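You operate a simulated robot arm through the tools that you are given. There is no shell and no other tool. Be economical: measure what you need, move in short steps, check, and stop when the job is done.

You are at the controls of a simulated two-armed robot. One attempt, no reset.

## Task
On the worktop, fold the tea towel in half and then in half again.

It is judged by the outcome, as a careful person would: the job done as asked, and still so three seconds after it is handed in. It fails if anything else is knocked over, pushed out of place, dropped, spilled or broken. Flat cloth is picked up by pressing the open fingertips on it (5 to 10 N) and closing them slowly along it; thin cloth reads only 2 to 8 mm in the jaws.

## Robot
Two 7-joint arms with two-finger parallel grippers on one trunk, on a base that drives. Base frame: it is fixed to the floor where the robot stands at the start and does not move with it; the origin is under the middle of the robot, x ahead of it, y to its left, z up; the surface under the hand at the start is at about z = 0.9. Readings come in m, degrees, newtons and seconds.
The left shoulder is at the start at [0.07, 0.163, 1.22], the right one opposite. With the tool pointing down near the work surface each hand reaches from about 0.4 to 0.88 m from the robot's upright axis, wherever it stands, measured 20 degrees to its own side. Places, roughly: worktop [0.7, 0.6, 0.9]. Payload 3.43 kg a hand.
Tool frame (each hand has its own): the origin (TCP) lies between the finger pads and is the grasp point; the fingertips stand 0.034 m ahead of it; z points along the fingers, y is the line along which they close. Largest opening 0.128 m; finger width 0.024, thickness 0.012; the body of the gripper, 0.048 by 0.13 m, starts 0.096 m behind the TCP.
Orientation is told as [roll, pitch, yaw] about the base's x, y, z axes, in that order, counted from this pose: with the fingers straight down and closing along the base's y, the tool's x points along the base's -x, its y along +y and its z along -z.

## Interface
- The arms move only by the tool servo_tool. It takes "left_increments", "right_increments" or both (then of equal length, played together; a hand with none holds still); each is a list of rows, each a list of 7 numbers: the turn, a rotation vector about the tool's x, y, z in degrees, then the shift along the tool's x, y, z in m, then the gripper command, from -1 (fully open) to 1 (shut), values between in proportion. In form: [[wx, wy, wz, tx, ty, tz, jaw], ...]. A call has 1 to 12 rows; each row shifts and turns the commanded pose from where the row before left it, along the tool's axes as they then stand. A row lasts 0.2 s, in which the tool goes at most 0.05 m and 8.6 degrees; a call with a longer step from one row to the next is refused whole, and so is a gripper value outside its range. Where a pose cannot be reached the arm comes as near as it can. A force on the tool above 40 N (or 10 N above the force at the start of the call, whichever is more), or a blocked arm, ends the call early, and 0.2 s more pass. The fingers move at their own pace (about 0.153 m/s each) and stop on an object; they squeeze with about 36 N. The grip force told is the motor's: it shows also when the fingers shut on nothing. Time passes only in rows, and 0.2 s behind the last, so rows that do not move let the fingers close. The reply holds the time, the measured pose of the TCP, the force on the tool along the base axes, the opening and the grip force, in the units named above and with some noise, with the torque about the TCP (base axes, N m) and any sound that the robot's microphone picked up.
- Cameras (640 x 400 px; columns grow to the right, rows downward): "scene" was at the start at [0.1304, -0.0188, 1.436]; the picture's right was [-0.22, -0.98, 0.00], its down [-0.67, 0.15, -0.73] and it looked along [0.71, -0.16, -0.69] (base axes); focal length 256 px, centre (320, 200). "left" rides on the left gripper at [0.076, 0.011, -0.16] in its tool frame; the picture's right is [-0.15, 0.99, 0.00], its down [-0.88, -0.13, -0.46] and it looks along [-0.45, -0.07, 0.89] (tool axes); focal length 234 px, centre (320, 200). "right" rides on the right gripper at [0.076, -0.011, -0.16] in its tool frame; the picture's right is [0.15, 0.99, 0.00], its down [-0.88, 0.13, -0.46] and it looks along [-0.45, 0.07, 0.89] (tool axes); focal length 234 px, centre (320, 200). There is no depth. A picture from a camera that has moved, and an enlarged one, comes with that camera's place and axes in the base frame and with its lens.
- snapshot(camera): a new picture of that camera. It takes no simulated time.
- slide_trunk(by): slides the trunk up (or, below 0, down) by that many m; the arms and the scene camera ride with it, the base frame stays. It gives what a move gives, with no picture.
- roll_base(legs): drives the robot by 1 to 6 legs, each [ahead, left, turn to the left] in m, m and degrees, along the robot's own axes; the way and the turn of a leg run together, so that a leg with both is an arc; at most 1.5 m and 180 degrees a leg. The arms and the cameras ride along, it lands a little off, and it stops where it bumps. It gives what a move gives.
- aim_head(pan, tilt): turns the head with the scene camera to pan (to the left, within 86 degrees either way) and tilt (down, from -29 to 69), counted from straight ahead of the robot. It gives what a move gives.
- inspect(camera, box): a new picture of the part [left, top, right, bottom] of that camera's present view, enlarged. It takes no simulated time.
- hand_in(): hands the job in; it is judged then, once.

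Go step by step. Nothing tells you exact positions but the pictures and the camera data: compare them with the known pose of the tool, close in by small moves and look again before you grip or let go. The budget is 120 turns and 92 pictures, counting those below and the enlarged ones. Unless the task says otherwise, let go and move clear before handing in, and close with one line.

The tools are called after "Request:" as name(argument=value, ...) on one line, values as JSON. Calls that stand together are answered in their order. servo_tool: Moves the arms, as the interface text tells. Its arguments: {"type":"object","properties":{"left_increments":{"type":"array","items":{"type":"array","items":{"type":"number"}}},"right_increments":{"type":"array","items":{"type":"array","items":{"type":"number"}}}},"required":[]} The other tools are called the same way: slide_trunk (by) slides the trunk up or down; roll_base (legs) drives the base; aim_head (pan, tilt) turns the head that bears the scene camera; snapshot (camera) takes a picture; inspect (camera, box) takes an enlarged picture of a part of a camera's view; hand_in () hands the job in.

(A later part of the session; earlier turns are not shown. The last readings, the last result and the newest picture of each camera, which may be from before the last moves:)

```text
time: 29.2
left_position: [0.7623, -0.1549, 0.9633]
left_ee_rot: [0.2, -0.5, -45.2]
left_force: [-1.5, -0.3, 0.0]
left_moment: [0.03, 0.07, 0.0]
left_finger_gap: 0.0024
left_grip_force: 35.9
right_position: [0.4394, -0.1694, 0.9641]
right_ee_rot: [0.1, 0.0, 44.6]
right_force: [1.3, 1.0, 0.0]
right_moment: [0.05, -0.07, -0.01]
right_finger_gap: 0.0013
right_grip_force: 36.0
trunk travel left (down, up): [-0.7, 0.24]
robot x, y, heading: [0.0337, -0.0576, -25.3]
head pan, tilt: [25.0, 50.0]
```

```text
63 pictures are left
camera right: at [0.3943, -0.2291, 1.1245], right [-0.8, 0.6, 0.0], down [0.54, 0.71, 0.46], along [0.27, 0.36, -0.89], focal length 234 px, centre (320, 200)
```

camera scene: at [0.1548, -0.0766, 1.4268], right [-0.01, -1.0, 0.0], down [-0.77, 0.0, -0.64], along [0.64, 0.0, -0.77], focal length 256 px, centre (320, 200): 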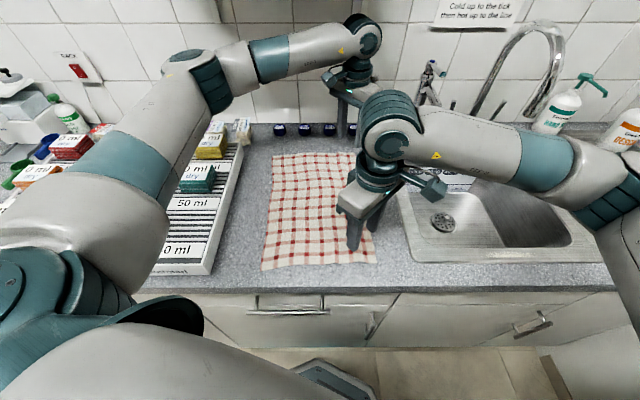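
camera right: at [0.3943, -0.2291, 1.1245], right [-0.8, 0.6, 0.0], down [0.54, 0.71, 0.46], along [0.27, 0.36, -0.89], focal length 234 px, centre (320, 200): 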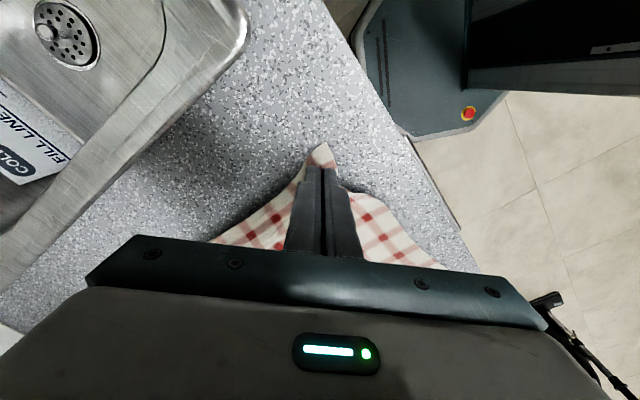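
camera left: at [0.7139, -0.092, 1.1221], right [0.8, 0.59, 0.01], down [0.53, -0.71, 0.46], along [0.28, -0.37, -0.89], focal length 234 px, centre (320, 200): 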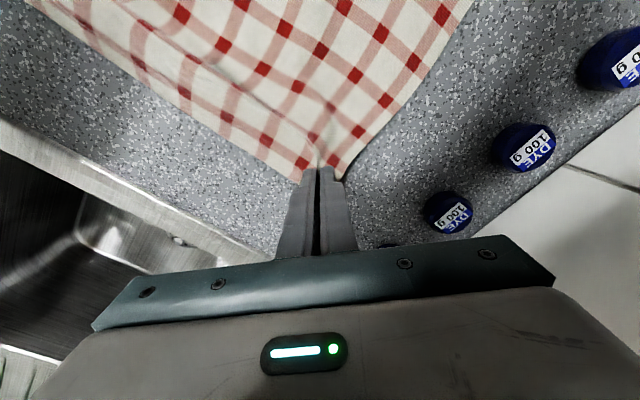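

Both corners are held. I'm carrying them in an arc to the left while yawing both hands 90°, so the corners end pointing at the left corners. First half now.

Request:
servo_tool(left_increments=[[0, 0, -8.2, 0.0117, 0.0134, -0.015, 1], [0, 0, -8.2, 0.0097, 0.0149, -0.013, 1], [0, 0, -8.2, 0.0075, 0.0161, -0.01, 1], [0, 0, -8.2, 0.0049, 0.0171, -0.005, 1], [0, 0, -8.2, 0.0025, 0.0176, 0, 1], [0, 0, -8.2, 0, 0.0178, 0, 1]], right_increments=[[0, 0, 8.2, -0.0118, 0.0136, -0.015, 1], [0, 0, 8.2, -0.0098, 0.0151, -0.013, 1], [0, 0, 8.2, -0.0076, 0.0163, -0.01, 1], [0, 0, 8.2, -0.005, 0.0173, -0.005, 1], [0, 0, 8.2, -0.0025, 0.0178, 0, 1], [0, 0, 8.2, 0, 0.018, 0, 1]])

Request:
snapshot(camera="scene")

Request:
snapshot(camera="left")

Request:
snapshot(camera="right")

```text
time: 30.6
left_position: [0.7707, -0.0446, 1.0073]
left_ee_rot: [-0.3, -0.3, 4.1]
left_force: [-10.2, 0.5, 0.4]
left_moment: [-0.06, 0.34, -0.08]
left_finger_gap: 0.0019
left_grip_force: 35.9
right_position: [0.4317, -0.0576, 1.0095]
right_ee_rot: [-0.1, 0.0, -4.8]
right_force: [8.7, 0.4, -0.8]
right_moment: [-0.01, -0.35, 0.02]
right_finger_gap: 0.0012
right_grip_force: 35.4
trunk travel left (down, up): [-0.7, 0.24]
robot x, y, heading: [0.033, -0.0543, -25.4]
head pan, tilt: [25.0, 50.0]
```

```text
62 pictures are left
camera scene: at [0.1547, -0.0745, 1.4269], right [0.0, -1.0, 0.0], down [-0.77, 0.0, -0.64], along [0.64, 0.0, -0.77], focal length 256 px, centre (320, 200)
```

scene: 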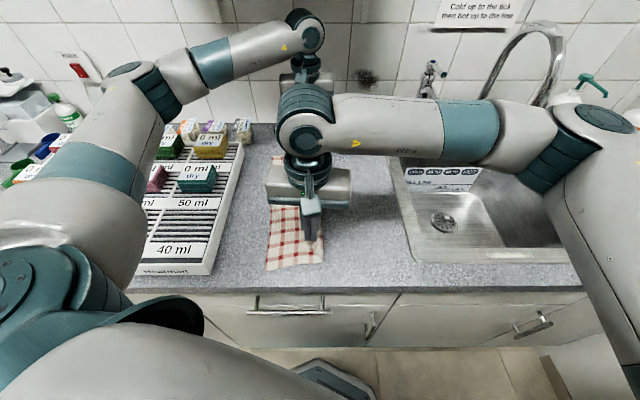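

```text
61 pictures are left
camera left: at [0.6905, -0.0387, 1.165], right [0.07, 1.0, 0.0], down [0.88, -0.06, 0.46], along [0.46, -0.04, -0.89], focal length 234 px, centre (320, 200)
```

left: 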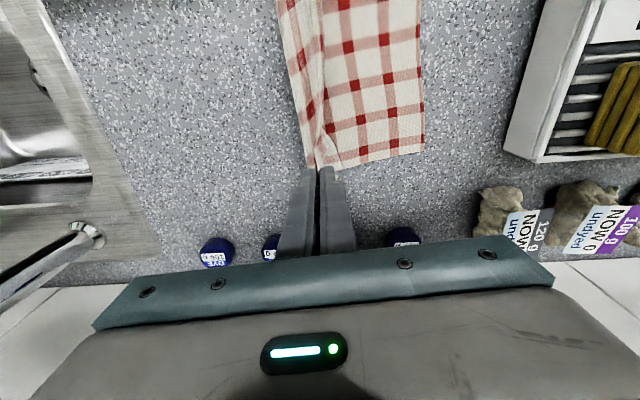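

```text
60 pictures are left
camera right: at [0.3563, -0.0626, 1.1696], right [-0.06, 1.0, 0.0], down [0.89, 0.06, 0.46], along [0.46, 0.03, -0.89], focal length 234 px, centre (320, 200)
```

right: 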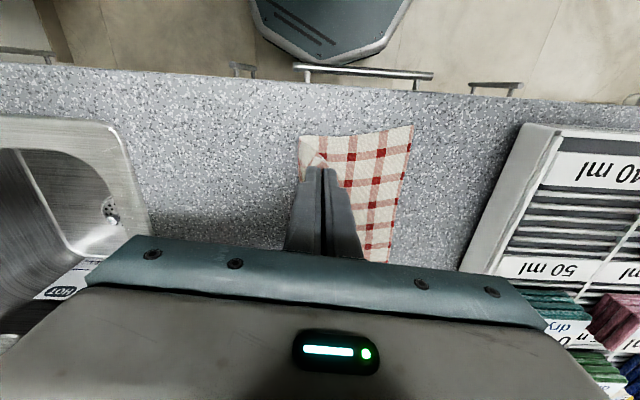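

The cloth is carried with some tension along x, so I'll bring the hands about 2 cm closer in x while finishing the arc down to just above the left corners.

Request:
servo_tool(left_increments=[[0, 0, -8.2, 0.0015, 0.0184, 0.006, 1], [0, 0, -8.2, -0.0012, 0.0184, 0.01, 1], [0, 0, -8.2, -0.004, 0.018, 0.013, 1], [0, 0, -8.2, -0.0064, 0.0173, 0.016, 1], [0, 0, -8.2, -0.0088, 0.0162, 0.015, 1], [0, 0, 0, 0, 0, 0, 1]], right_increments=[[0, 0, 8.2, 0.0022, 0.0158, 0.006, 1], [0, 0, 8.2, 0.0044, 0.0154, 0.01, 1], [0, 0, 8.2, 0.0068, 0.0145, 0.013, 1], [0, 0, 8.2, 0.0087, 0.0134, 0.016, 1], [0, 0, 8.2, 0.0105, 0.0121, 0.015, 1], [0, 0, 0, 0, 0, 0, 1]])

Request:
snapshot(camera="scene")

Request:
snapshot(camera="left")

Request:
snapshot(camera="right")

```text
time: 32.0
left_position: [0.7566, 0.0436, 0.946]
left_ee_rot: [-0.6, -0.3, 45.2]
left_force: [-6.0, -0.8, 0.1]
left_moment: [-0.01, 0.22, -0.1]
left_finger_gap: 0.0024
left_grip_force: 35.9
right_position: [0.4275, 0.0175, 0.9498]
right_ee_rot: [0.1, 0.0, -45.7]
right_force: [6.9, 0.3, -0.6]
right_moment: [0.01, -0.21, 0.09]
right_finger_gap: 0.0007
right_grip_force: 36.3
trunk travel left (down, up): [-0.7, 0.24]
robot x, y, heading: [0.0315, -0.0552, -25.0]
head pan, tilt: [25.0, 50.0]
```

```text
59 pictures are left
camera scene: at [0.1546, -0.0775, 1.4269], right [0.0, -1.0, 0.0], down [-0.77, 0.0, -0.64], along [0.64, 0.0, -0.77], focal length 256 px, centre (320, 200)
```

scene: 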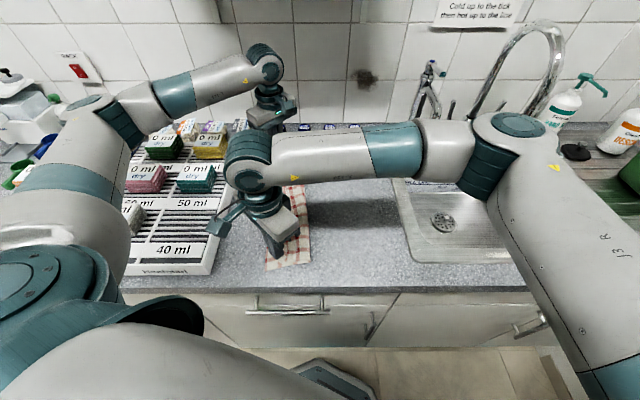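

```text
58 pictures are left
camera left: at [0.6915, -0.0022, 1.1048], right [-0.6, 0.8, -0.01], down [0.71, 0.53, 0.46], along [0.37, 0.27, -0.89], focal length 234 px, centre (320, 200)
```

left: 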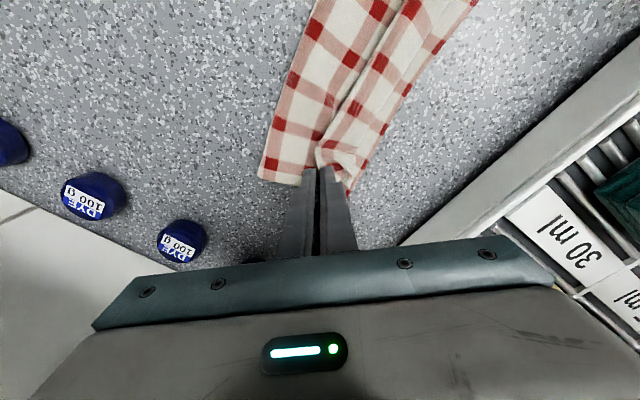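

```text
57 pictures are left
camera right: at [0.3669, 0.0641, 1.1088], right [0.61, 0.8, 0.0], down [0.71, -0.54, 0.46], along [0.36, -0.28, -0.89], focal length 234 px, centre (320, 200)
```

right: 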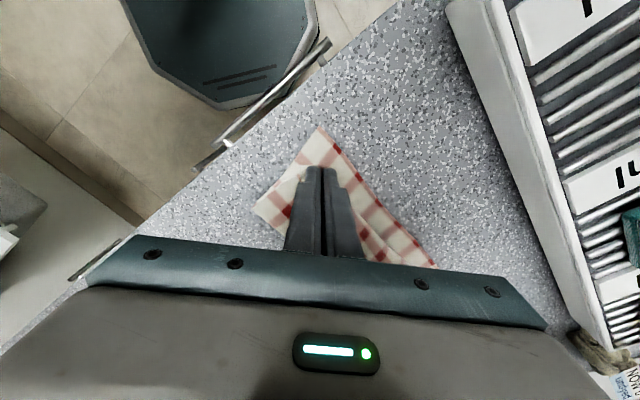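

The grips sit about above the mirrored positions. I'm relaxing the tension slightly, lowering to the cloth and checking before release.

Request:
servo_tool(left_increments=[[0, 0, 0, 0.0057, 0.0085, 0.004, 1], [0, 0, 0, 0, 0, 0.004, 1], [0, 0, 0, 0, 0, 0.001, 1], [0, 0, 0, 0, 0, 0, 0.9], [0, 0, 0, 0, 0, 0, 0.8], [0, 0, 0, 0, 0, 0, 0.7], [0, 0, 0, 0, 0, 0, 0.6], [0, 0, 0, 0, 0, 0, 0.6]], right_increments=[[0, 0, 0, 0, 0, 0.005, 1], [0, 0, 0, 0, 0, 0.005, 1], [0, 0, 0, 0, 0, 0.0015, 1], [0, 0, 0, 0, 0, 0, 0.9], [0, 0, 0, 0, 0, 0, 0.8], [0, 0, 0, 0, 0, 0, 0.7], [0, 0, 0, 0, 0, 0, 0.6], [0, 0, 0, 0, 0, 0, 0.6]])

Request:
snapshot(camera="left")

Request:
snapshot(camera="right")

```text
time: 33.8
left_position: [0.7443, 0.0448, 0.9373]
left_ee_rot: [-0.7, -0.3, 45.1]
left_force: [0.8, -0.3, 3.0]
left_moment: [0.03, 0.02, 0.0]
left_finger_gap: 0.0253
left_grip_force: 0.1
right_position: [0.4263, 0.019, 0.9374]
right_ee_rot: [0.1, 0.0, -45.5]
right_force: [-2.9, -2.4, 15.9]
right_moment: [0.0, -0.17, 0.02]
right_finger_gap: 0.0239
right_grip_force: 0.1
trunk travel left (down, up): [-0.7, 0.24]
robot x, y, heading: [0.036, -0.0542, -25.3]
head pan, tilt: [25.0, 50.0]
```

```text
56 pictures are left
camera left: at [0.6797, -0.0002, 1.097], right [-0.6, 0.8, -0.01], down [0.71, 0.53, 0.46], along [0.38, 0.27, -0.89], focal length 234 px, centre (320, 200)
```

left: 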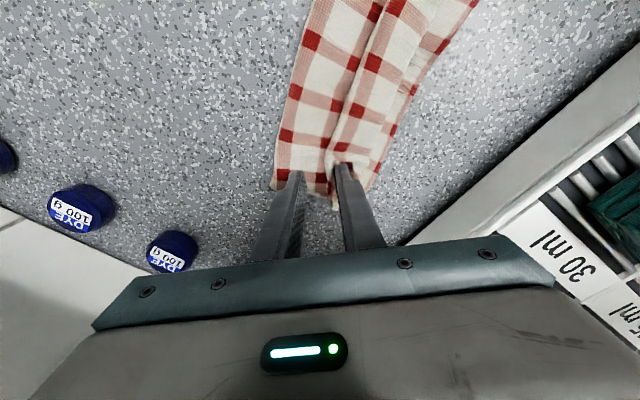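

```text
55 pictures are left
camera right: at [0.3652, 0.065, 1.0973], right [0.6, 0.8, 0.0], down [0.71, -0.54, 0.46], along [0.36, -0.27, -0.89], focal length 234 px, centre (320, 200)
```

right: 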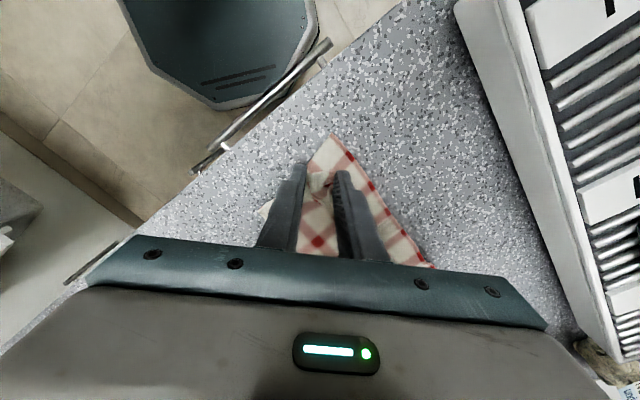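

Released. I'm lifting both hands straight up and clear to look at the result.

Request:
servo_tool(left_increments=[[0, 0, 0, 0, 0, -0.02, 0.55], [0, 0, 0, 0, 0, -0.03, 0.5], [0, 0, 0, 0, 0, -0.03, 0.5], [0, 0, 0, 0, 0.03, -0.03, 0.5]], right_increments=[[0, 0, 0, 0, 0, -0.02, 0.55], [0, 0, 0, 0, 0, -0.03, 0.5], [0, 0, 0, 0, -0.03, -0.03, 0.5], [0, 0, 0, 0, -0.04, -0.02, 0.5]])

Request:
servo_tool(right_increments=[[0, 0, 0, 0, -0.04, 0, 0.5], [0, 0, 0, 0, -0.04, 0, 0.5], [0, 0, 0, 0, -0.04, 0, 0.5], [0, 0, 0, 0, -0.04, 0, 0.5]])

Request:
snapshot(camera="scene")

Request:
snapshot(camera="left")

```text
time: 34.8
left_position: [0.7201, 0.0678, 1.0503]
left_ee_rot: [-0.7, -0.3, 45.1]
left_force: [-0.7, 1.4, 0.0]
left_moment: [0.02, -0.04, -0.01]
left_finger_gap: 0.0319
left_grip_force: 0.1
right_position: [0.3727, -0.0302, 1.0367]
right_ee_rot: [0.1, 0.0, -45.7]
right_force: [-0.7, 0.2, 0.6]
right_moment: [0.02, -0.06, -0.05]
right_finger_gap: 0.0319
right_grip_force: 0.1
trunk travel left (down, up): [-0.7, 0.24]
robot x, y, heading: [0.0345, -0.0521, -25.3]
head pan, tilt: [25.0, 50.0]
```

```text
time: 35.8
left_position: [0.7212, 0.0661, 1.049]
left_ee_rot: [-0.5, -0.3, 45.2]
left_force: [-1.3, -0.6, 0.2]
left_moment: [0.01, 0.0, -0.01]
left_finger_gap: 0.0321
left_grip_force: 0.0
right_position: [0.2618, -0.1428, 1.0365]
right_ee_rot: [0.1, 0.0, -45.7]
right_force: [-0.4, 0.5, 0.4]
right_moment: [0.03, -0.01, 0.0]
right_finger_gap: 0.032
right_grip_force: 0.0
trunk travel left (down, up): [-0.7, 0.24]
robot x, y, heading: [0.0293, -0.0553, -25.4]
head pan, tilt: [25.0, 50.0]
```

```text
54 pictures are left
camera scene: at [0.1534, -0.0782, 1.427], right [0.0, -1.0, 0.0], down [-0.77, 0.0, -0.64], along [0.64, 0.0, -0.77], focal length 256 px, centre (320, 200)
```

scene: 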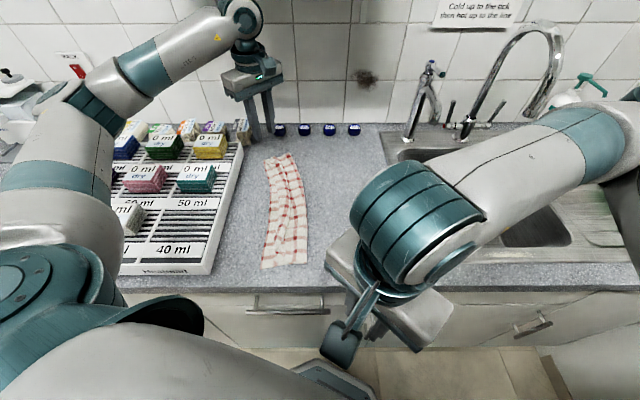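

```text
53 pictures are left
camera left: at [0.6574, 0.0205, 1.2078], right [-0.6, 0.8, -0.01], down [0.71, 0.53, 0.46], along [0.37, 0.27, -0.89], focal length 234 px, centre (320, 200)
```

left: 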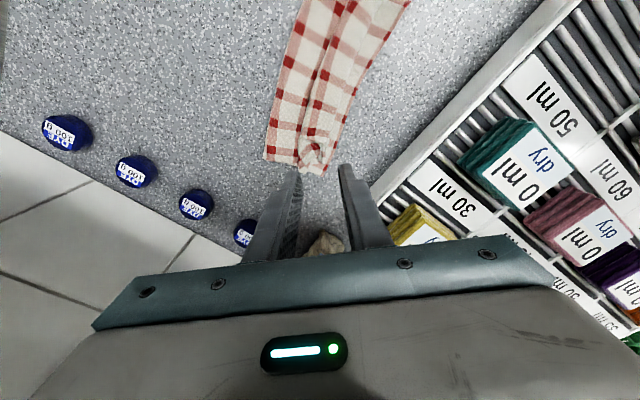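

Request:
inspect(camera="scene", box=[230, 140, 340, 280])

Request:
inspect(camera="left", box=[240, 0, 440, 200])

```text
2.86 times, centred on (285, 210) of scene
camera zoom: at [0.1534, -0.0782, 1.427], right [0.0, -1.0, 0.0], down [-0.77, 0.0, -0.64], along [0.64, 0.0, -0.77], focal length 730 px, centre (420, 171)
```

zoom: 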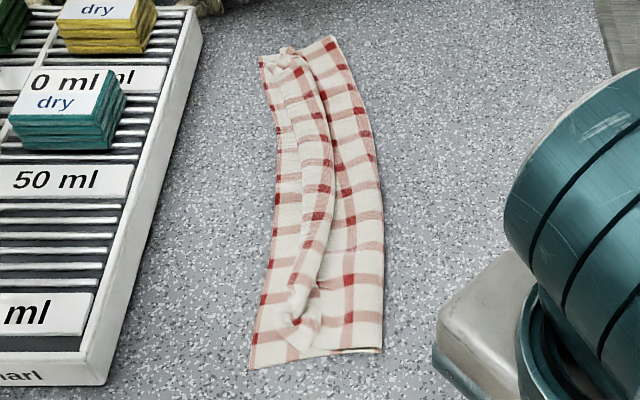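

```text
2.00 times, centred on (340, 100) of left
camera zoom: at [0.6574, 0.0205, 1.2078], right [-0.6, 0.8, -0.01], down [0.71, 0.53, 0.46], along [0.37, 0.27, -0.89], focal length 468 px, centre (280, 400)
```

zoom: 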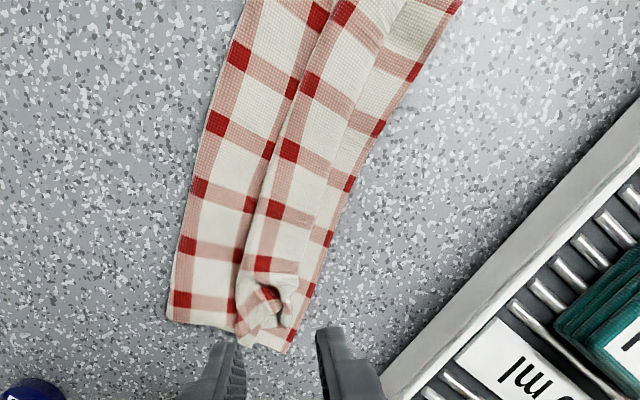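

The fold is there, but the free edge is doubled back on top as a strip and the cloth is bunched. I'll regrip that free edge with it right inside the jaws, closing along y, straighten it to the right, then fold again cleanly. I'm moving above it to look.

Request:
servo_tool(left_increments=[[0, 0, 8.2, 0, 0, 0, 0.4], [0, 0, 8.2, 0, 0, 0, 0.4], [0, 0, 8.2, 0, 0, 0, 0.4], [0, 0, 8.2, 0, 0, 0, 0.4], [0, 0, 8.2, 0, 0, 0, 0.4], [0, 0, 4.1, 0, 0, 0, 0.4], [0, 0, 0, 0.01, -0.02, 0.01, 0.4], [0, 0, 0, 0.01, -0.02, 0.01, 0.4], [0, 0, 0, 0.01, -0.02, 0.01, 0.4], [0, 0, 0, 0, 0, 0, 0.4], [0, 0, 0, 0, 0, 0, 0.4], [0, 0, 0, 0, 0, 0, 0.4]], right_increments=[[0, 0, -8.3, 0, 0, 0, 0.4], [0, 0, -8.3, 0, 0, 0, 0.4], [0, 0, -8.3, 0, 0, 0, 0.4], [0, 0, -8.3, 0, 0, 0, 0.4], [0, 0, -8.3, 0, 0, 0, 0.4], [0, 0, -4.2, 0, 0, 0, 0.4], [0, 0, 0, -0.035, 0.024, 0, 0.4], [0, 0, 0, -0.035, 0.024, 0, 0.4], [0, 0, 0, -0.035, 0.024, 0, 0.4], [0, 0, 0, -0.035, 0.024, 0.01, 0.4], [0, 0, 0, -0.035, 0.024, 0.01, 0.4], [0, 0, 0, -0.033, 0.023, 0.01, 0.4]])

Request:
snapshot(camera="left")

Request:
snapshot(camera="right")

```text
time: 38.4
left_position: [0.6941, 0.0082, 1.0173]
left_ee_rot: [-0.3, -0.5, 0.2]
left_force: [0.2, 0.2, -0.5]
left_moment: [-0.04, 0.01, 0.02]
left_finger_gap: 0.0384
left_grip_force: 0.1
right_position: [0.4726, 0.0035, 1.0081]
right_ee_rot: [0.0, 0.1, 0.2]
right_force: [0.3, 0.0, -0.1]
right_moment: [0.0, 0.01, 0.04]
right_finger_gap: 0.0384
right_grip_force: 0.1
trunk travel left (down, up): [-0.7, 0.24]
robot x, y, heading: [0.0322, -0.0546, -25.3]
head pan, tilt: [25.0, 50.0]
```

```text
50 pictures are left
camera left: at [0.6157, 0.0202, 1.1756], right [0.15, 0.99, 0.0], down [0.88, -0.13, 0.46], along [0.46, -0.07, -0.89], focal length 234 px, centre (320, 200)
```

left: 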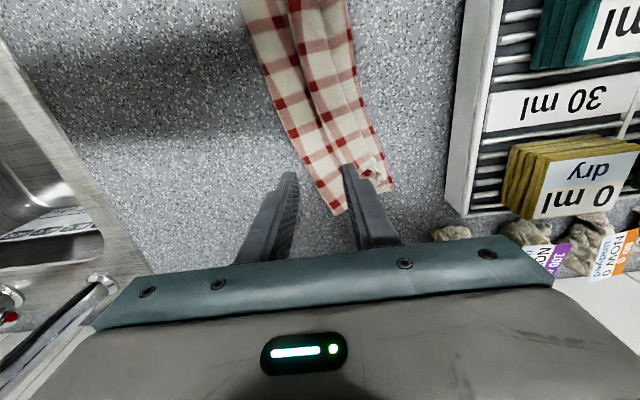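

```text
49 pictures are left
camera right: at [0.3973, -0.0074, 1.1673], right [-0.15, 0.99, 0.0], down [0.88, 0.13, 0.46], along [0.45, 0.07, -0.89], focal length 234 px, centre (320, 200)
```

right: 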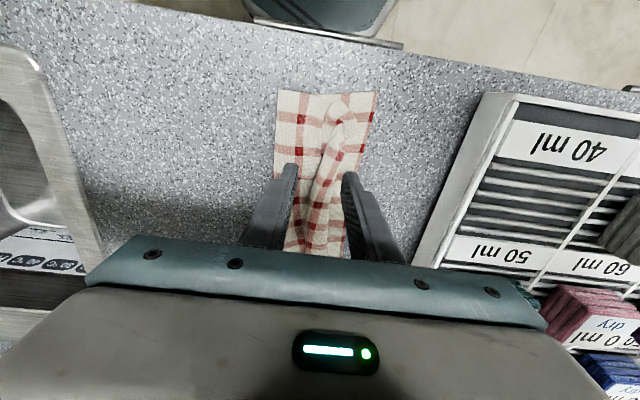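

Request:
inspect(camera="left", box=[220, 0, 440, 220])

Request:
inspect(camera="right", box=[240, 70, 420, 260])

```text
1.82 times, centred on (330, 110) of left
camera zoom: at [0.6157, 0.0202, 1.1756], right [0.15, 0.99, 0.0], down [0.88, -0.13, 0.46], along [0.46, -0.07, -0.89], focal length 426 px, centre (302, 364)
```

zoom: 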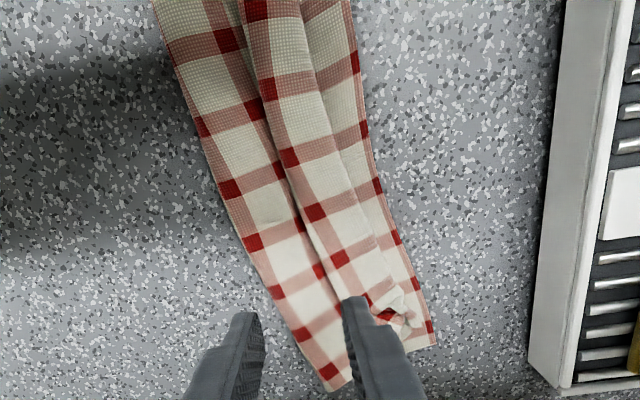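

```text
2.11 times, centred on (330, 165) of right
camera zoom: at [0.3973, -0.0074, 1.1673], right [-0.15, 0.99, 0.0], down [0.88, 0.13, 0.46], along [0.45, 0.07, -0.89], focal length 493 px, centre (299, 274)
```

zoom: 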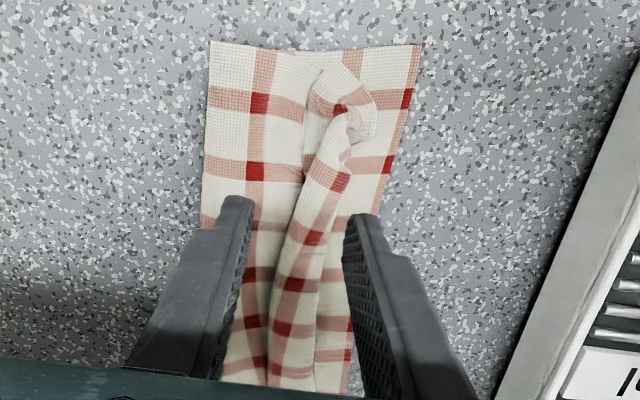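

The strip is a Z-pleat: the free edge lies at about (0.69, 0.058) and (0.47, 0.029), close to the left edge, with slack pleated behind it. I'll grip the free edge there, lift to unpleat, and fold again taut. I'm descending with narrow jaws.

Request:
servo_tool(left_increments=[[0, 0, 0, 0.004, 0.021, 0.02, 0.6], [0, 0, 0, 0, 0.021, 0.02, 0.6], [-5, 0, 0, 0, 0, 0.02, 0.6], [0, 0, 0, 0, 0, 0.01, 0.6], [0, 0, 0, 0, 0, 0, 0.6]], right_increments=[[0, 0, 0, 0.002, 0.009, 0.02, 0.6], [0, 0, 0, 0, 0.0085, 0.02, 0.6], [-5, 0, 0, 0, 0, 0.014, 0.6], [0, 0, 0, 0, 0, 0.006, 0.6], [0, 0, 0, 0, 0, 0, 0.6]])

Request:
inspect(camera="left", box=[220, 80, 440, 240])

Request:
inspect(camera="right", box=[220, 80, 440, 240])

```text
time: 39.6
left_position: [0.6907, 0.049, 0.9458]
left_ee_rot: [4.7, -0.5, 0.0]
left_force: [0.5, 0.0, -0.3]
left_moment: [0.04, 0.01, -0.01]
left_finger_gap: 0.0256
left_grip_force: 0.0
right_position: [0.4675, 0.0211, 0.9473]
right_ee_rot: [5.0, 0.1, 0.1]
right_force: [0.6, 0.8, 0.7]
right_moment: [0.01, 0.04, -0.02]
right_finger_gap: 0.0253
right_grip_force: 0.1
trunk travel left (down, up): [-0.7, 0.24]
robot x, y, heading: [0.0327, -0.0552, -25.0]
head pan, tilt: [25.0, 50.0]
```

```text
2.50 times, centred on (330, 160) of left
camera zoom: at [0.6117, 0.0482, 1.1046], right [0.15, 0.99, 0.08], down [0.88, -0.17, 0.45], along [0.46, 0.01, -0.89], focal length 585 px, centre (295, 300)
```

zoom: 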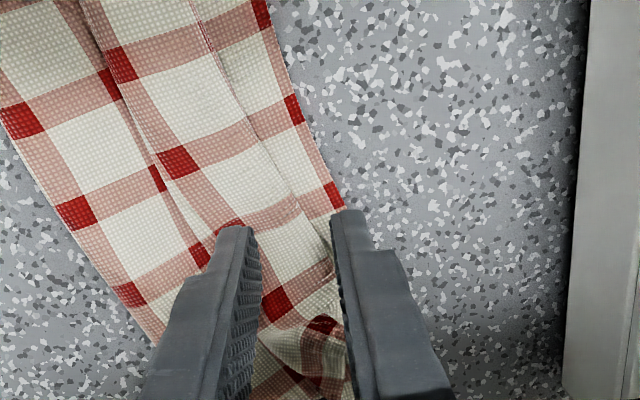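

```text
2.50 times, centred on (330, 160) of right
camera zoom: at [0.3923, -0.0049, 1.1055], right [-0.15, 0.99, 0.09], down [0.88, 0.09, 0.47], along [0.45, 0.15, -0.88], focal length 585 px, centre (295, 300)
```

zoom: 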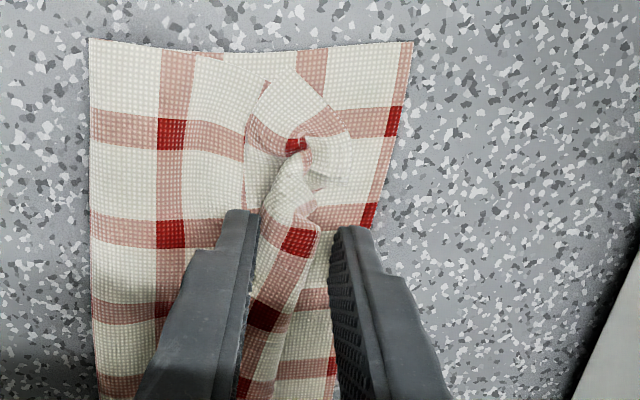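

Request:
servo_tool(left_increments=[[0, 0, 0, 0, -0.006, 0.003, 0.6], [0, 0, 0, 0, 0, 0.003, 0.6], [0, 0, 0, 0, 0, 0.002, 0.6], [0, 0, 0, 0, 0, 0, 0.6]], right_increments=[[0, 0, 0, 0, 0.006, 0.003, 0.6], [0, 0, 0, 0, 0, 0.003, 0.6], [0, 0, 0, 0, 0, 0.002, 0.6], [0, 0, 0, 0, 0, 0, 0.6]])

```text
time: 40.6
left_position: [0.6901, 0.0445, 0.939]
left_ee_rot: [4.8, -0.5, 0.1]
left_force: [0.2, 1.0, 6.8]
left_moment: [-0.14, 0.01, 0.0]
left_finger_gap: 0.0252
left_grip_force: 0.1
right_position: [0.4669, 0.0266, 0.9392]
right_ee_rot: [4.9, 0.1, 0.1]
right_force: [-0.2, 0.3, 1.2]
right_moment: [-0.02, 0.0, 0.02]
right_finger_gap: 0.0254
right_grip_force: 0.1
trunk travel left (down, up): [-0.7, 0.24]
robot x, y, heading: [0.0337, -0.0581, -25.6]
head pan, tilt: [25.0, 50.0]
```

Left is in contact. I'm pressing the right slightly more and closing slowly.

Request:
servo_tool(left_increments=[[0, 0, 0, 0, 0, 0, 0.6], [0, 0, 0, 0, 0, 0, 0.66], [0, 0, 0, 0, 0, 0, 0.72], [0, 0, 0, 0, 0, 0, 0.78], [0, 0, 0, 0, 0, 0, 0.84], [0, 0, 0, 0, 0, 0, 0.9], [0, 0, 0, 0, 0, 0, 0.96], [0, 0, 0, 0, 0, 0, 1], [0, 0, 0, 0, 0, 0, 1]], right_increments=[[0, 0, 0, 0, 0, 0.001, 0.6], [0, 0, 0, 0, 0, 0, 0.66], [0, 0, 0, 0, 0, 0, 0.72], [0, 0, 0, 0, 0, 0, 0.78], [0, 0, 0, 0, 0, 0, 0.84], [0, 0, 0, 0, 0, 0, 0.9], [0, 0, 0, 0, 0, 0, 0.96], [0, 0, 0, 0, 0, 0, 1], [0, 0, 0, 0, 0, 0, 1]])

Request:
inspect(camera="left", box=[220, 80, 440, 240])

Request:
inspect(camera="right", box=[220, 80, 440, 240])

```text
time: 42.6
left_position: [0.6909, 0.0437, 0.9385]
left_ee_rot: [4.8, -0.6, 0.0]
left_force: [-1.3, 0.3, 3.2]
left_moment: [-0.05, 0.04, 0.01]
left_finger_gap: 0.0028
left_grip_force: 36.3
right_position: [0.4675, 0.0271, 0.9386]
right_ee_rot: [5.1, 0.0, 0.1]
right_force: [0.3, -1.0, 4.0]
right_moment: [-0.02, 0.01, -0.01]
right_finger_gap: 0.0033
right_grip_force: 36.0
trunk travel left (down, up): [-0.7, 0.24]
robot x, y, heading: [0.0316, -0.0537, -25.2]
head pan, tilt: [25.0, 50.0]
```

```text
2.50 times, centred on (330, 160) of left
camera zoom: at [0.6111, 0.0422, 1.0971], right [0.15, 0.99, 0.08], down [0.88, -0.17, 0.45], along [0.46, 0.01, -0.89], focal length 585 px, centre (295, 300)
```

zoom: 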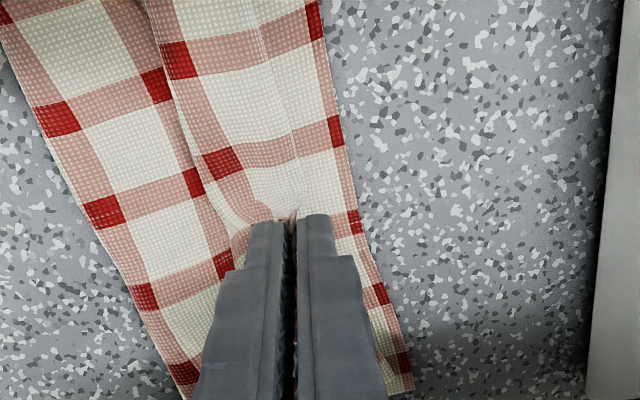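

```text
2.50 times, centred on (330, 160) of right
camera zoom: at [0.3921, 0.002, 1.0968], right [-0.15, 0.99, 0.09], down [0.88, 0.09, 0.47], along [0.45, 0.14, -0.88], focal length 585 px, centre (295, 300)
```

zoom: 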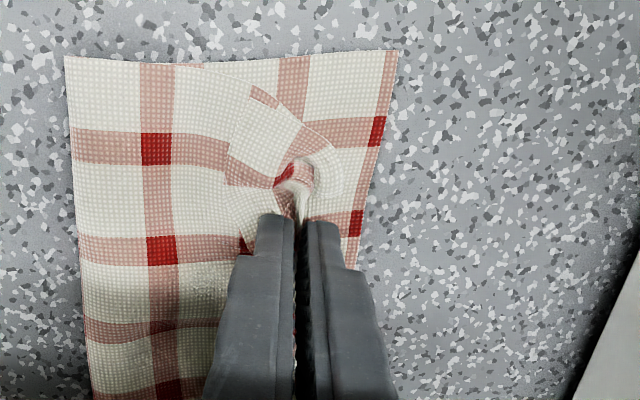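

Edges are captured. I'm lifting and easing right to pull the pleat out, then looking.

Request:
servo_tool(left_increments=[[0, 0, 0, 0, 0, -0.02, 1], [0, 0, 0, 0, 0, -0.02, 1], [0, 0, 0, 0, -0.018, -0.02, 1], [0, 0, 0, 0, -0.018, -0.02, 1], [0, 0, 0, 0, -0.018, 0, 1], [0, 0, 0, 0, -0.018, 0, 1]], right_increments=[[0, 0, 0, 0, 0, -0.02, 1], [0, 0, 0, 0, 0, -0.02, 1], [0, 0, 0, 0, -0.018, -0.02, 1], [0, 0, 0, 0, -0.018, -0.02, 1], [0, 0, 0, 0, -0.018, 0, 1], [0, 0, 0, 0, -0.018, 0, 1]])

Request:
snapshot(camera="left")

Request:
snapshot(camera="right")

```text
time: 44.0
left_position: [0.6907, -0.0365, 1.0122]
left_ee_rot: [4.9, -0.5, 0.1]
left_force: [-0.6, 0.6, -0.9]
left_moment: [0.0, -0.01, -0.01]
left_finger_gap: 0.0029
left_grip_force: 35.8
right_position: [0.4679, -0.0545, 1.0118]
right_ee_rot: [5.0, -0.1, 0.2]
right_force: [0.2, -1.2, 0.0]
right_moment: [0.05, 0.04, 0.01]
right_finger_gap: 0.003
right_grip_force: 36.1
trunk travel left (down, up): [-0.7, 0.24]
robot x, y, heading: [0.0326, -0.051, -25.5]
head pan, tilt: [25.0, 50.0]
```

```text
42 pictures are left
camera left: at [0.6118, -0.0389, 1.171], right [0.15, 0.99, 0.09], down [0.88, -0.17, 0.45], along [0.46, 0.01, -0.89], focal length 234 px, centre (320, 200)
```

left: 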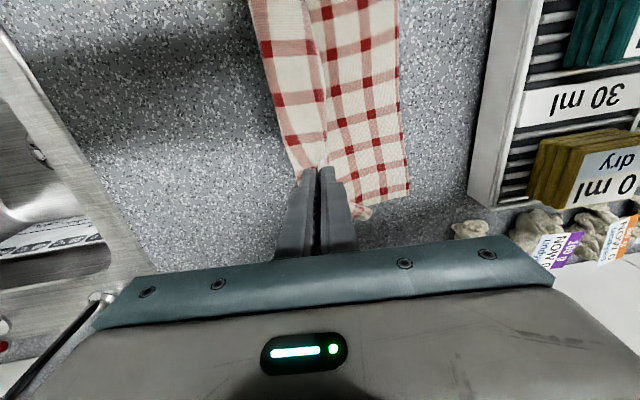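

```text
41 pictures are left
camera right: at [0.392, -0.0794, 1.171], right [-0.15, 0.99, 0.09], down [0.88, 0.09, 0.47], along [0.45, 0.15, -0.88], focal length 234 px, centre (320, 200)
```

right: 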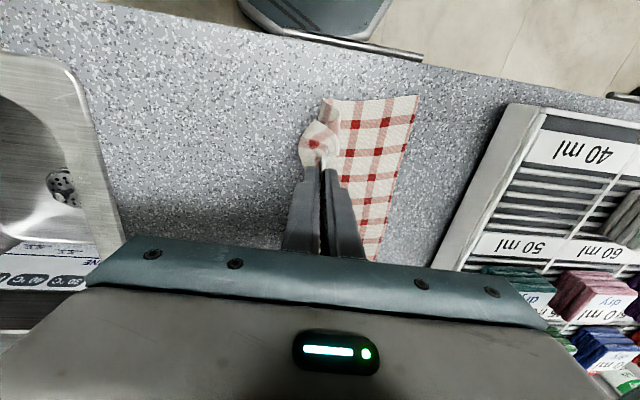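

The pleat is out and the edge hangs clean, but the corners are still crumpled. I'll lay it back flat to the right and release, so I can refold properly.

Request:
servo_tool(left_increments=[[0, 0, 0, 0, -0.02, 0.002, 1], [0, 0, 0, 0, -0.022, 0.006, 1], [0, 0, 0, 0, -0.022, 0.01, 1], [0, 0, 0, 0, -0.022, 0.012, 1], [0, 0, 0, 0, -0.022, 0.012, 1], [0, 0, 0, 0, -0.022, 0.012, 1], [0, 0, 0, 0, -0.015, 0.01, 1], [0, 0, 0, 0, 0, 0.004, 1]], right_increments=[[0, 0, 0, 0, -0.02, 0.002, 1], [0, 0, 0, 0, -0.022, 0.006, 1], [0, 0, 0, 0, -0.022, 0.01, 1], [0, 0, 0, 0, -0.022, 0.012, 1], [0, 0, 0, 0, -0.022, 0.012, 1], [0, 0, 0, 0, -0.018, 0.012, 1], [0, 0, 0, 0, -0.01, 0.01, 1], [0, 0, 0, 0, 0, 0.004, 1]])

Request:
snapshot(camera="left")

Request:
snapshot(camera="right")

```text
time: 45.8
left_position: [0.6888, -0.1724, 0.9371]
left_ee_rot: [4.5, -0.7, 0.0]
left_force: [1.9, 0.6, 13.6]
left_moment: [0.06, -0.02, -0.01]
left_finger_gap: 0.0029
left_grip_force: 36.3
right_position: [0.4677, -0.1814, 0.9376]
right_ee_rot: [5.1, -0.6, 0.0]
right_force: [4.2, -0.8, 33.8]
right_moment: [0.04, -0.16, -0.02]
right_finger_gap: 0.0027
right_grip_force: 35.8
trunk travel left (down, up): [-0.7, 0.24]
robot x, y, heading: [0.0346, -0.0536, -25.1]
head pan, tilt: [25.0, 50.0]
```

```text
40 pictures are left
camera left: at [0.6094, -0.1739, 1.0953], right [0.14, 0.99, 0.08], down [0.87, -0.17, 0.46], along [0.46, 0.01, -0.89], focal length 234 px, centre (320, 200)
```

left: 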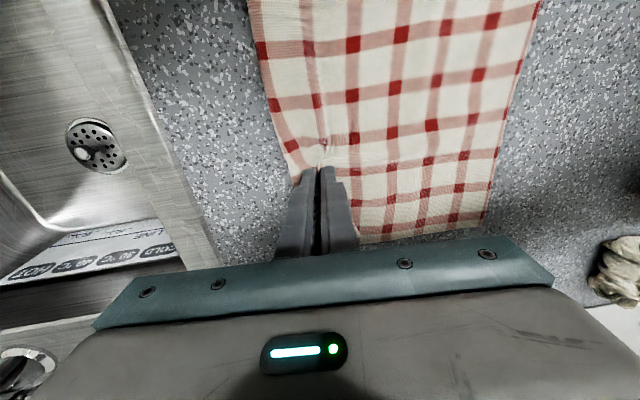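

```text
39 pictures are left
camera right: at [0.3915, -0.2062, 1.0941], right [-0.15, 0.99, 0.09], down [0.88, 0.09, 0.47], along [0.46, 0.15, -0.88], focal length 234 px, centre (320, 200)
```

right: 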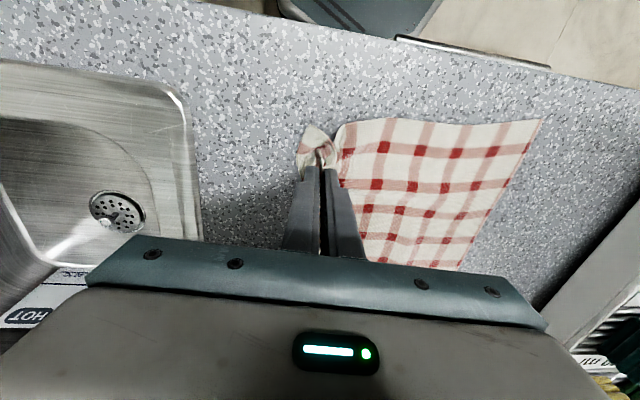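

It's flat again. I'm easing the pressure, opening while touching so the cloth spreads, and lifting.

Request:
servo_tool(left_increments=[[0, 0, 0, 0, 0, -0.001, 1], [0, 0, 0, 0, 0, 0, 0.8], [0, 0, 0, 0, 0, 0, 0.6], [0, 0, 0, 0, 0, 0, 0.4], [0, 0, 0, 0, 0, 0, 0.2], [0, 0, 0, 0, 0, -0.02, 0.2], [5, 0, 0, 0, 0, -0.04, 0.2], [0, 0, 0, 0.03, 0.01, -0.03, 0.2]], right_increments=[[0, 0, 0, 0, 0, -0.002, 1], [0, 0, 0, 0, 0, 0, 0.8], [0, 0, 0, 0, 0, 0, 0.6], [0, 0, 0, 0, 0, 0, 0.4], [0, 0, 0, 0, 0, 0, 0.2], [0, 0, 0, 0, 0, -0.02, 0.2], [5, 0, 0, 0, 0, -0.04, 0.2], [0, 0, 0, 0.03, 0, -0.03, 0.2]])

Request:
snapshot(camera="left")

Request:
snapshot(camera="right")

Request:
inspect(camera="scene", box=[230, 120, 410, 290])

```text
time: 47.6
left_position: [0.6581, -0.1694, 1.0264]
left_ee_rot: [-0.2, -0.6, 0.0]
left_force: [0.0, 0.6, 0.1]
left_moment: [0.03, -0.08, 0.03]
left_finger_gap: 0.0513
left_grip_force: 0.1
right_position: [0.4369, -0.1881, 1.0237]
right_ee_rot: [0.0, 0.0, -0.1]
right_force: [-0.4, -0.2, 1.0]
right_moment: [0.0, -0.02, 0.03]
right_finger_gap: 0.0511
right_grip_force: 0.0
trunk travel left (down, up): [-0.7, 0.24]
robot x, y, heading: [0.0336, -0.0561, -25.2]
head pan, tilt: [25.0, 50.0]
```

```text
38 pictures are left
camera left: at [0.5788, -0.1575, 1.1834], right [0.15, 0.99, 0.0], down [0.88, -0.13, 0.47], along [0.46, -0.07, -0.89], focal length 234 px, centre (320, 200)
```

left: 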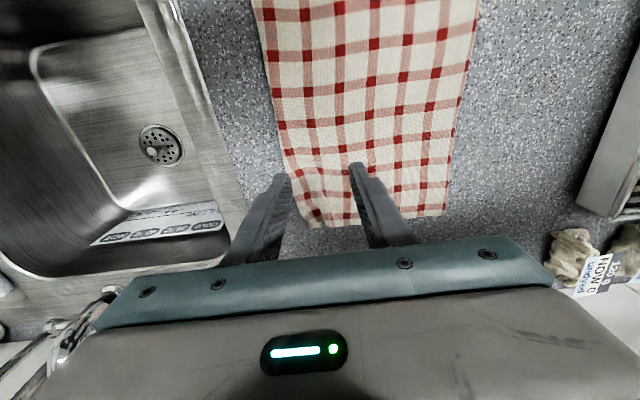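

```text
37 pictures are left
camera right: at [0.3606, -0.1991, 1.1825], right [-0.15, 0.99, 0.0], down [0.88, 0.13, 0.46], along [0.45, 0.07, -0.89], focal length 234 px, centre (320, 200)
```

right: 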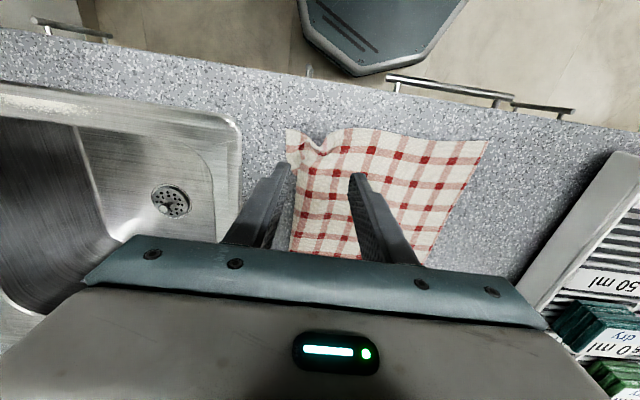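

```text
2.35 times, centred on (320, 205) of scene
camera zoom: at [0.1526, -0.0774, 1.4268], right [0.0, -1.0, 0.0], down [-0.77, 0.0, -0.64], along [0.64, 0.0, -0.77], focal length 602 px, centre (320, 188)
```

zoom: 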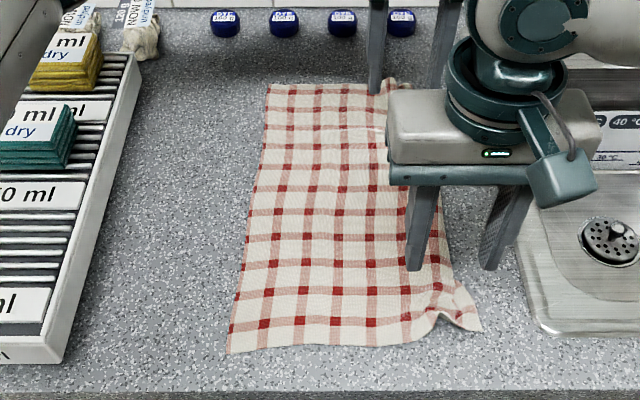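

The towel is nearly flat again, now spanning y≈0.0 to −0.22, and its left edge is neat. I'll instead fold the left edge onto the right, gripping only the very edge with jaws closing across it. I'm moving over the left edge.

Request:
servo_tool(left_increments=[[0, 0, 0, -0.0154, 0.0322, 0, 0.65], [0, 0, 0, -0.0154, 0.0322, 0, 0.65], [0, 0, 0, -0.0154, 0.0322, 0, 0.65], [0, 0, 0, -0.0154, 0.0322, 0, 0.65], [0, 0, 0, -0.0154, 0.0322, 0, 0.65], [0, 0, 0, 0, 0, 0.04, 0.65], [0, 0, 0, 0, 0, 0.036, 0.65], [0, 0, 0, 0, 0, 0, 0.65]], right_increments=[[0, 0, 0, 0.001, 0.0386, 0, 0.65], [0, 0, 0, 0.001, 0.0386, 0, 0.65], [0, 0, 0, 0.001, 0.0386, 0, 0.65], [0, 0, 0, 0.001, 0.0386, 0, 0.65], [0, 0, 0, 0.001, 0.0386, 0, 0.65], [0, 0, 0, 0, 0, 0.04, 0.65], [0, 0, 0, 0, 0, 0.034, 0.65], [0, 0, 0, 0, 0, 0, 0.65]])

Request:
inspect(camera="left", box=[220, 80, 440, 240])

Request:
inspect(camera="right", box=[220, 80, 440, 240])

Request:
snapshot(camera="scene")

```text
time: 49.4
left_position: [0.7377, -0.005, 0.9442]
left_ee_rot: [-0.2, -0.6, -0.1]
left_force: [0.9, 0.2, 0.9]
left_moment: [0.03, -0.01, -0.02]
left_finger_gap: 0.0226
left_grip_force: 0.0
right_position: [0.4319, 0.0089, 0.9496]
right_ee_rot: [-0.1, 0.0, 0.1]
right_force: [-0.4, -0.7, 0.2]
right_moment: [0.0, -0.01, 0.0]
right_finger_gap: 0.0226
right_grip_force: 0.1
trunk travel left (down, up): [-0.7, 0.24]
robot x, y, heading: [0.0337, -0.0513, -25.2]
head pan, tilt: [25.0, 50.0]
```

```text
2.50 times, centred on (330, 160) of left
camera zoom: at [0.6583, 0.006, 1.1037], right [0.15, 0.99, 0.0], down [0.88, -0.13, 0.47], along [0.46, -0.07, -0.89], focal length 585 px, centre (295, 300)
```

zoom: 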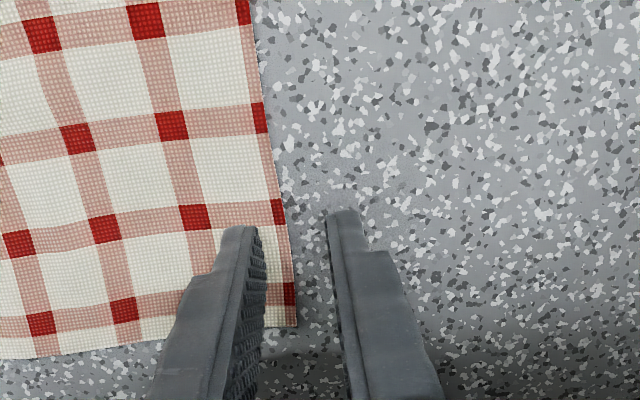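

```text
2.50 times, centred on (330, 160) of right
camera zoom: at [0.3567, -0.0031, 1.1095], right [-0.15, 0.99, 0.0], down [0.88, 0.13, 0.46], along [0.45, 0.07, -0.89], focal length 585 px, centre (295, 300)
```

zoom: 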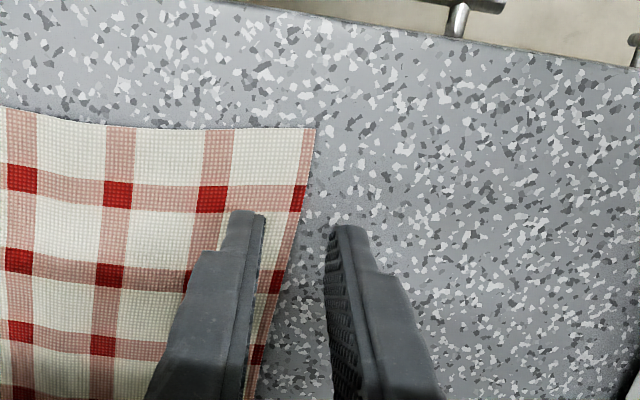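

```text
33 pictures are left
camera scene: at [0.154, -0.0765, 1.427], right [0.0, -1.0, 0.0], down [-0.77, 0.0, -0.64], along [0.64, 0.0, -0.77], focal length 256 px, centre (320, 200)
```

scene: 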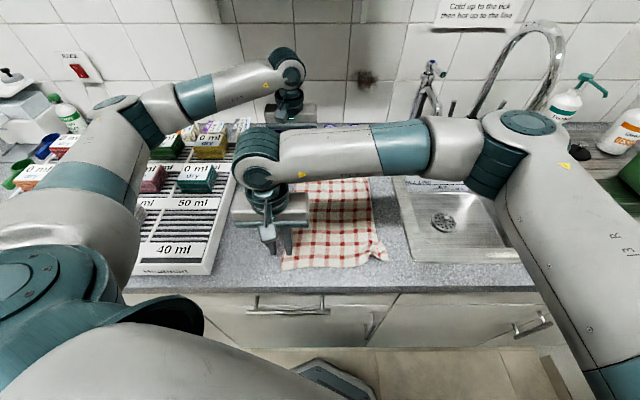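

Each jaw straddles the edge nicely. Now pressing down.

Request:
servo_tool(left_increments=[[0, 0, 0, 0, 0, 0.004, 0.65], [0, 0, 0, 0, 0, 0.003, 0.65], [0, 0, 0, 0, 0, 0.0015, 0.65], [0, 0, 0, 0, 0, 0, 0.65]], right_increments=[[0, 0, 0, 0, 0, 0.008, 0.65], [0, 0, 0, 0, 0, 0.004, 0.65], [0, 0, 0, 0, 0, 0.0015, 0.65], [0, 0, 0, 0, 0, 0, 0.65]])

```text
time: 50.4
left_position: [0.7382, -0.008, 0.9368]
left_ee_rot: [-0.2, -0.5, 0.0]
left_force: [-0.8, -0.1, 0.3]
left_moment: [0.04, 0.01, 0.01]
left_finger_gap: 0.0225
left_grip_force: 0.1
right_position: [0.4335, 0.0074, 0.9375]
right_ee_rot: [0.0, 0.0, 0.1]
right_force: [-0.2, -0.5, 0.2]
right_moment: [0.02, -0.02, -0.01]
right_finger_gap: 0.0224
right_grip_force: 0.1
trunk travel left (down, up): [-0.7, 0.24]
robot x, y, heading: [0.0305, -0.0507, -25.4]
head pan, tilt: [25.0, 50.0]
```

Request:
servo_tool(left_increments=[[0, 0, 0, 0, 0, 0.0015, 0.65], [0, 0, 0, 0, 0, 0.0005, 0.65], [0, 0, 0, 0, 0, 0, 0.65]], right_increments=[[0, 0, 0, 0, 0, 0.0015, 0.65], [0, 0, 0, 0, 0, 0.001, 0.65], [0, 0, 0, 0, 0, 0, 0.65]])

```text
time: 51.2
left_position: [0.7377, -0.0077, 0.9356]
left_ee_rot: [-0.2, -0.6, 0.0]
left_force: [0.2, 0.4, 1.0]
left_moment: [0.01, 0.01, 0.01]
left_finger_gap: 0.0223
left_grip_force: 0.0
right_position: [0.4321, 0.0059, 0.9359]
right_ee_rot: [-0.1, -0.1, 0.1]
right_force: [2.4, -0.4, 13.2]
right_moment: [-0.16, -0.1, 0.04]
right_finger_gap: 0.0228
right_grip_force: 0.7
trunk travel left (down, up): [-0.7, 0.24]
robot x, y, heading: [0.0334, -0.0532, -25.1]
head pan, tilt: [25.0, 50.0]
```

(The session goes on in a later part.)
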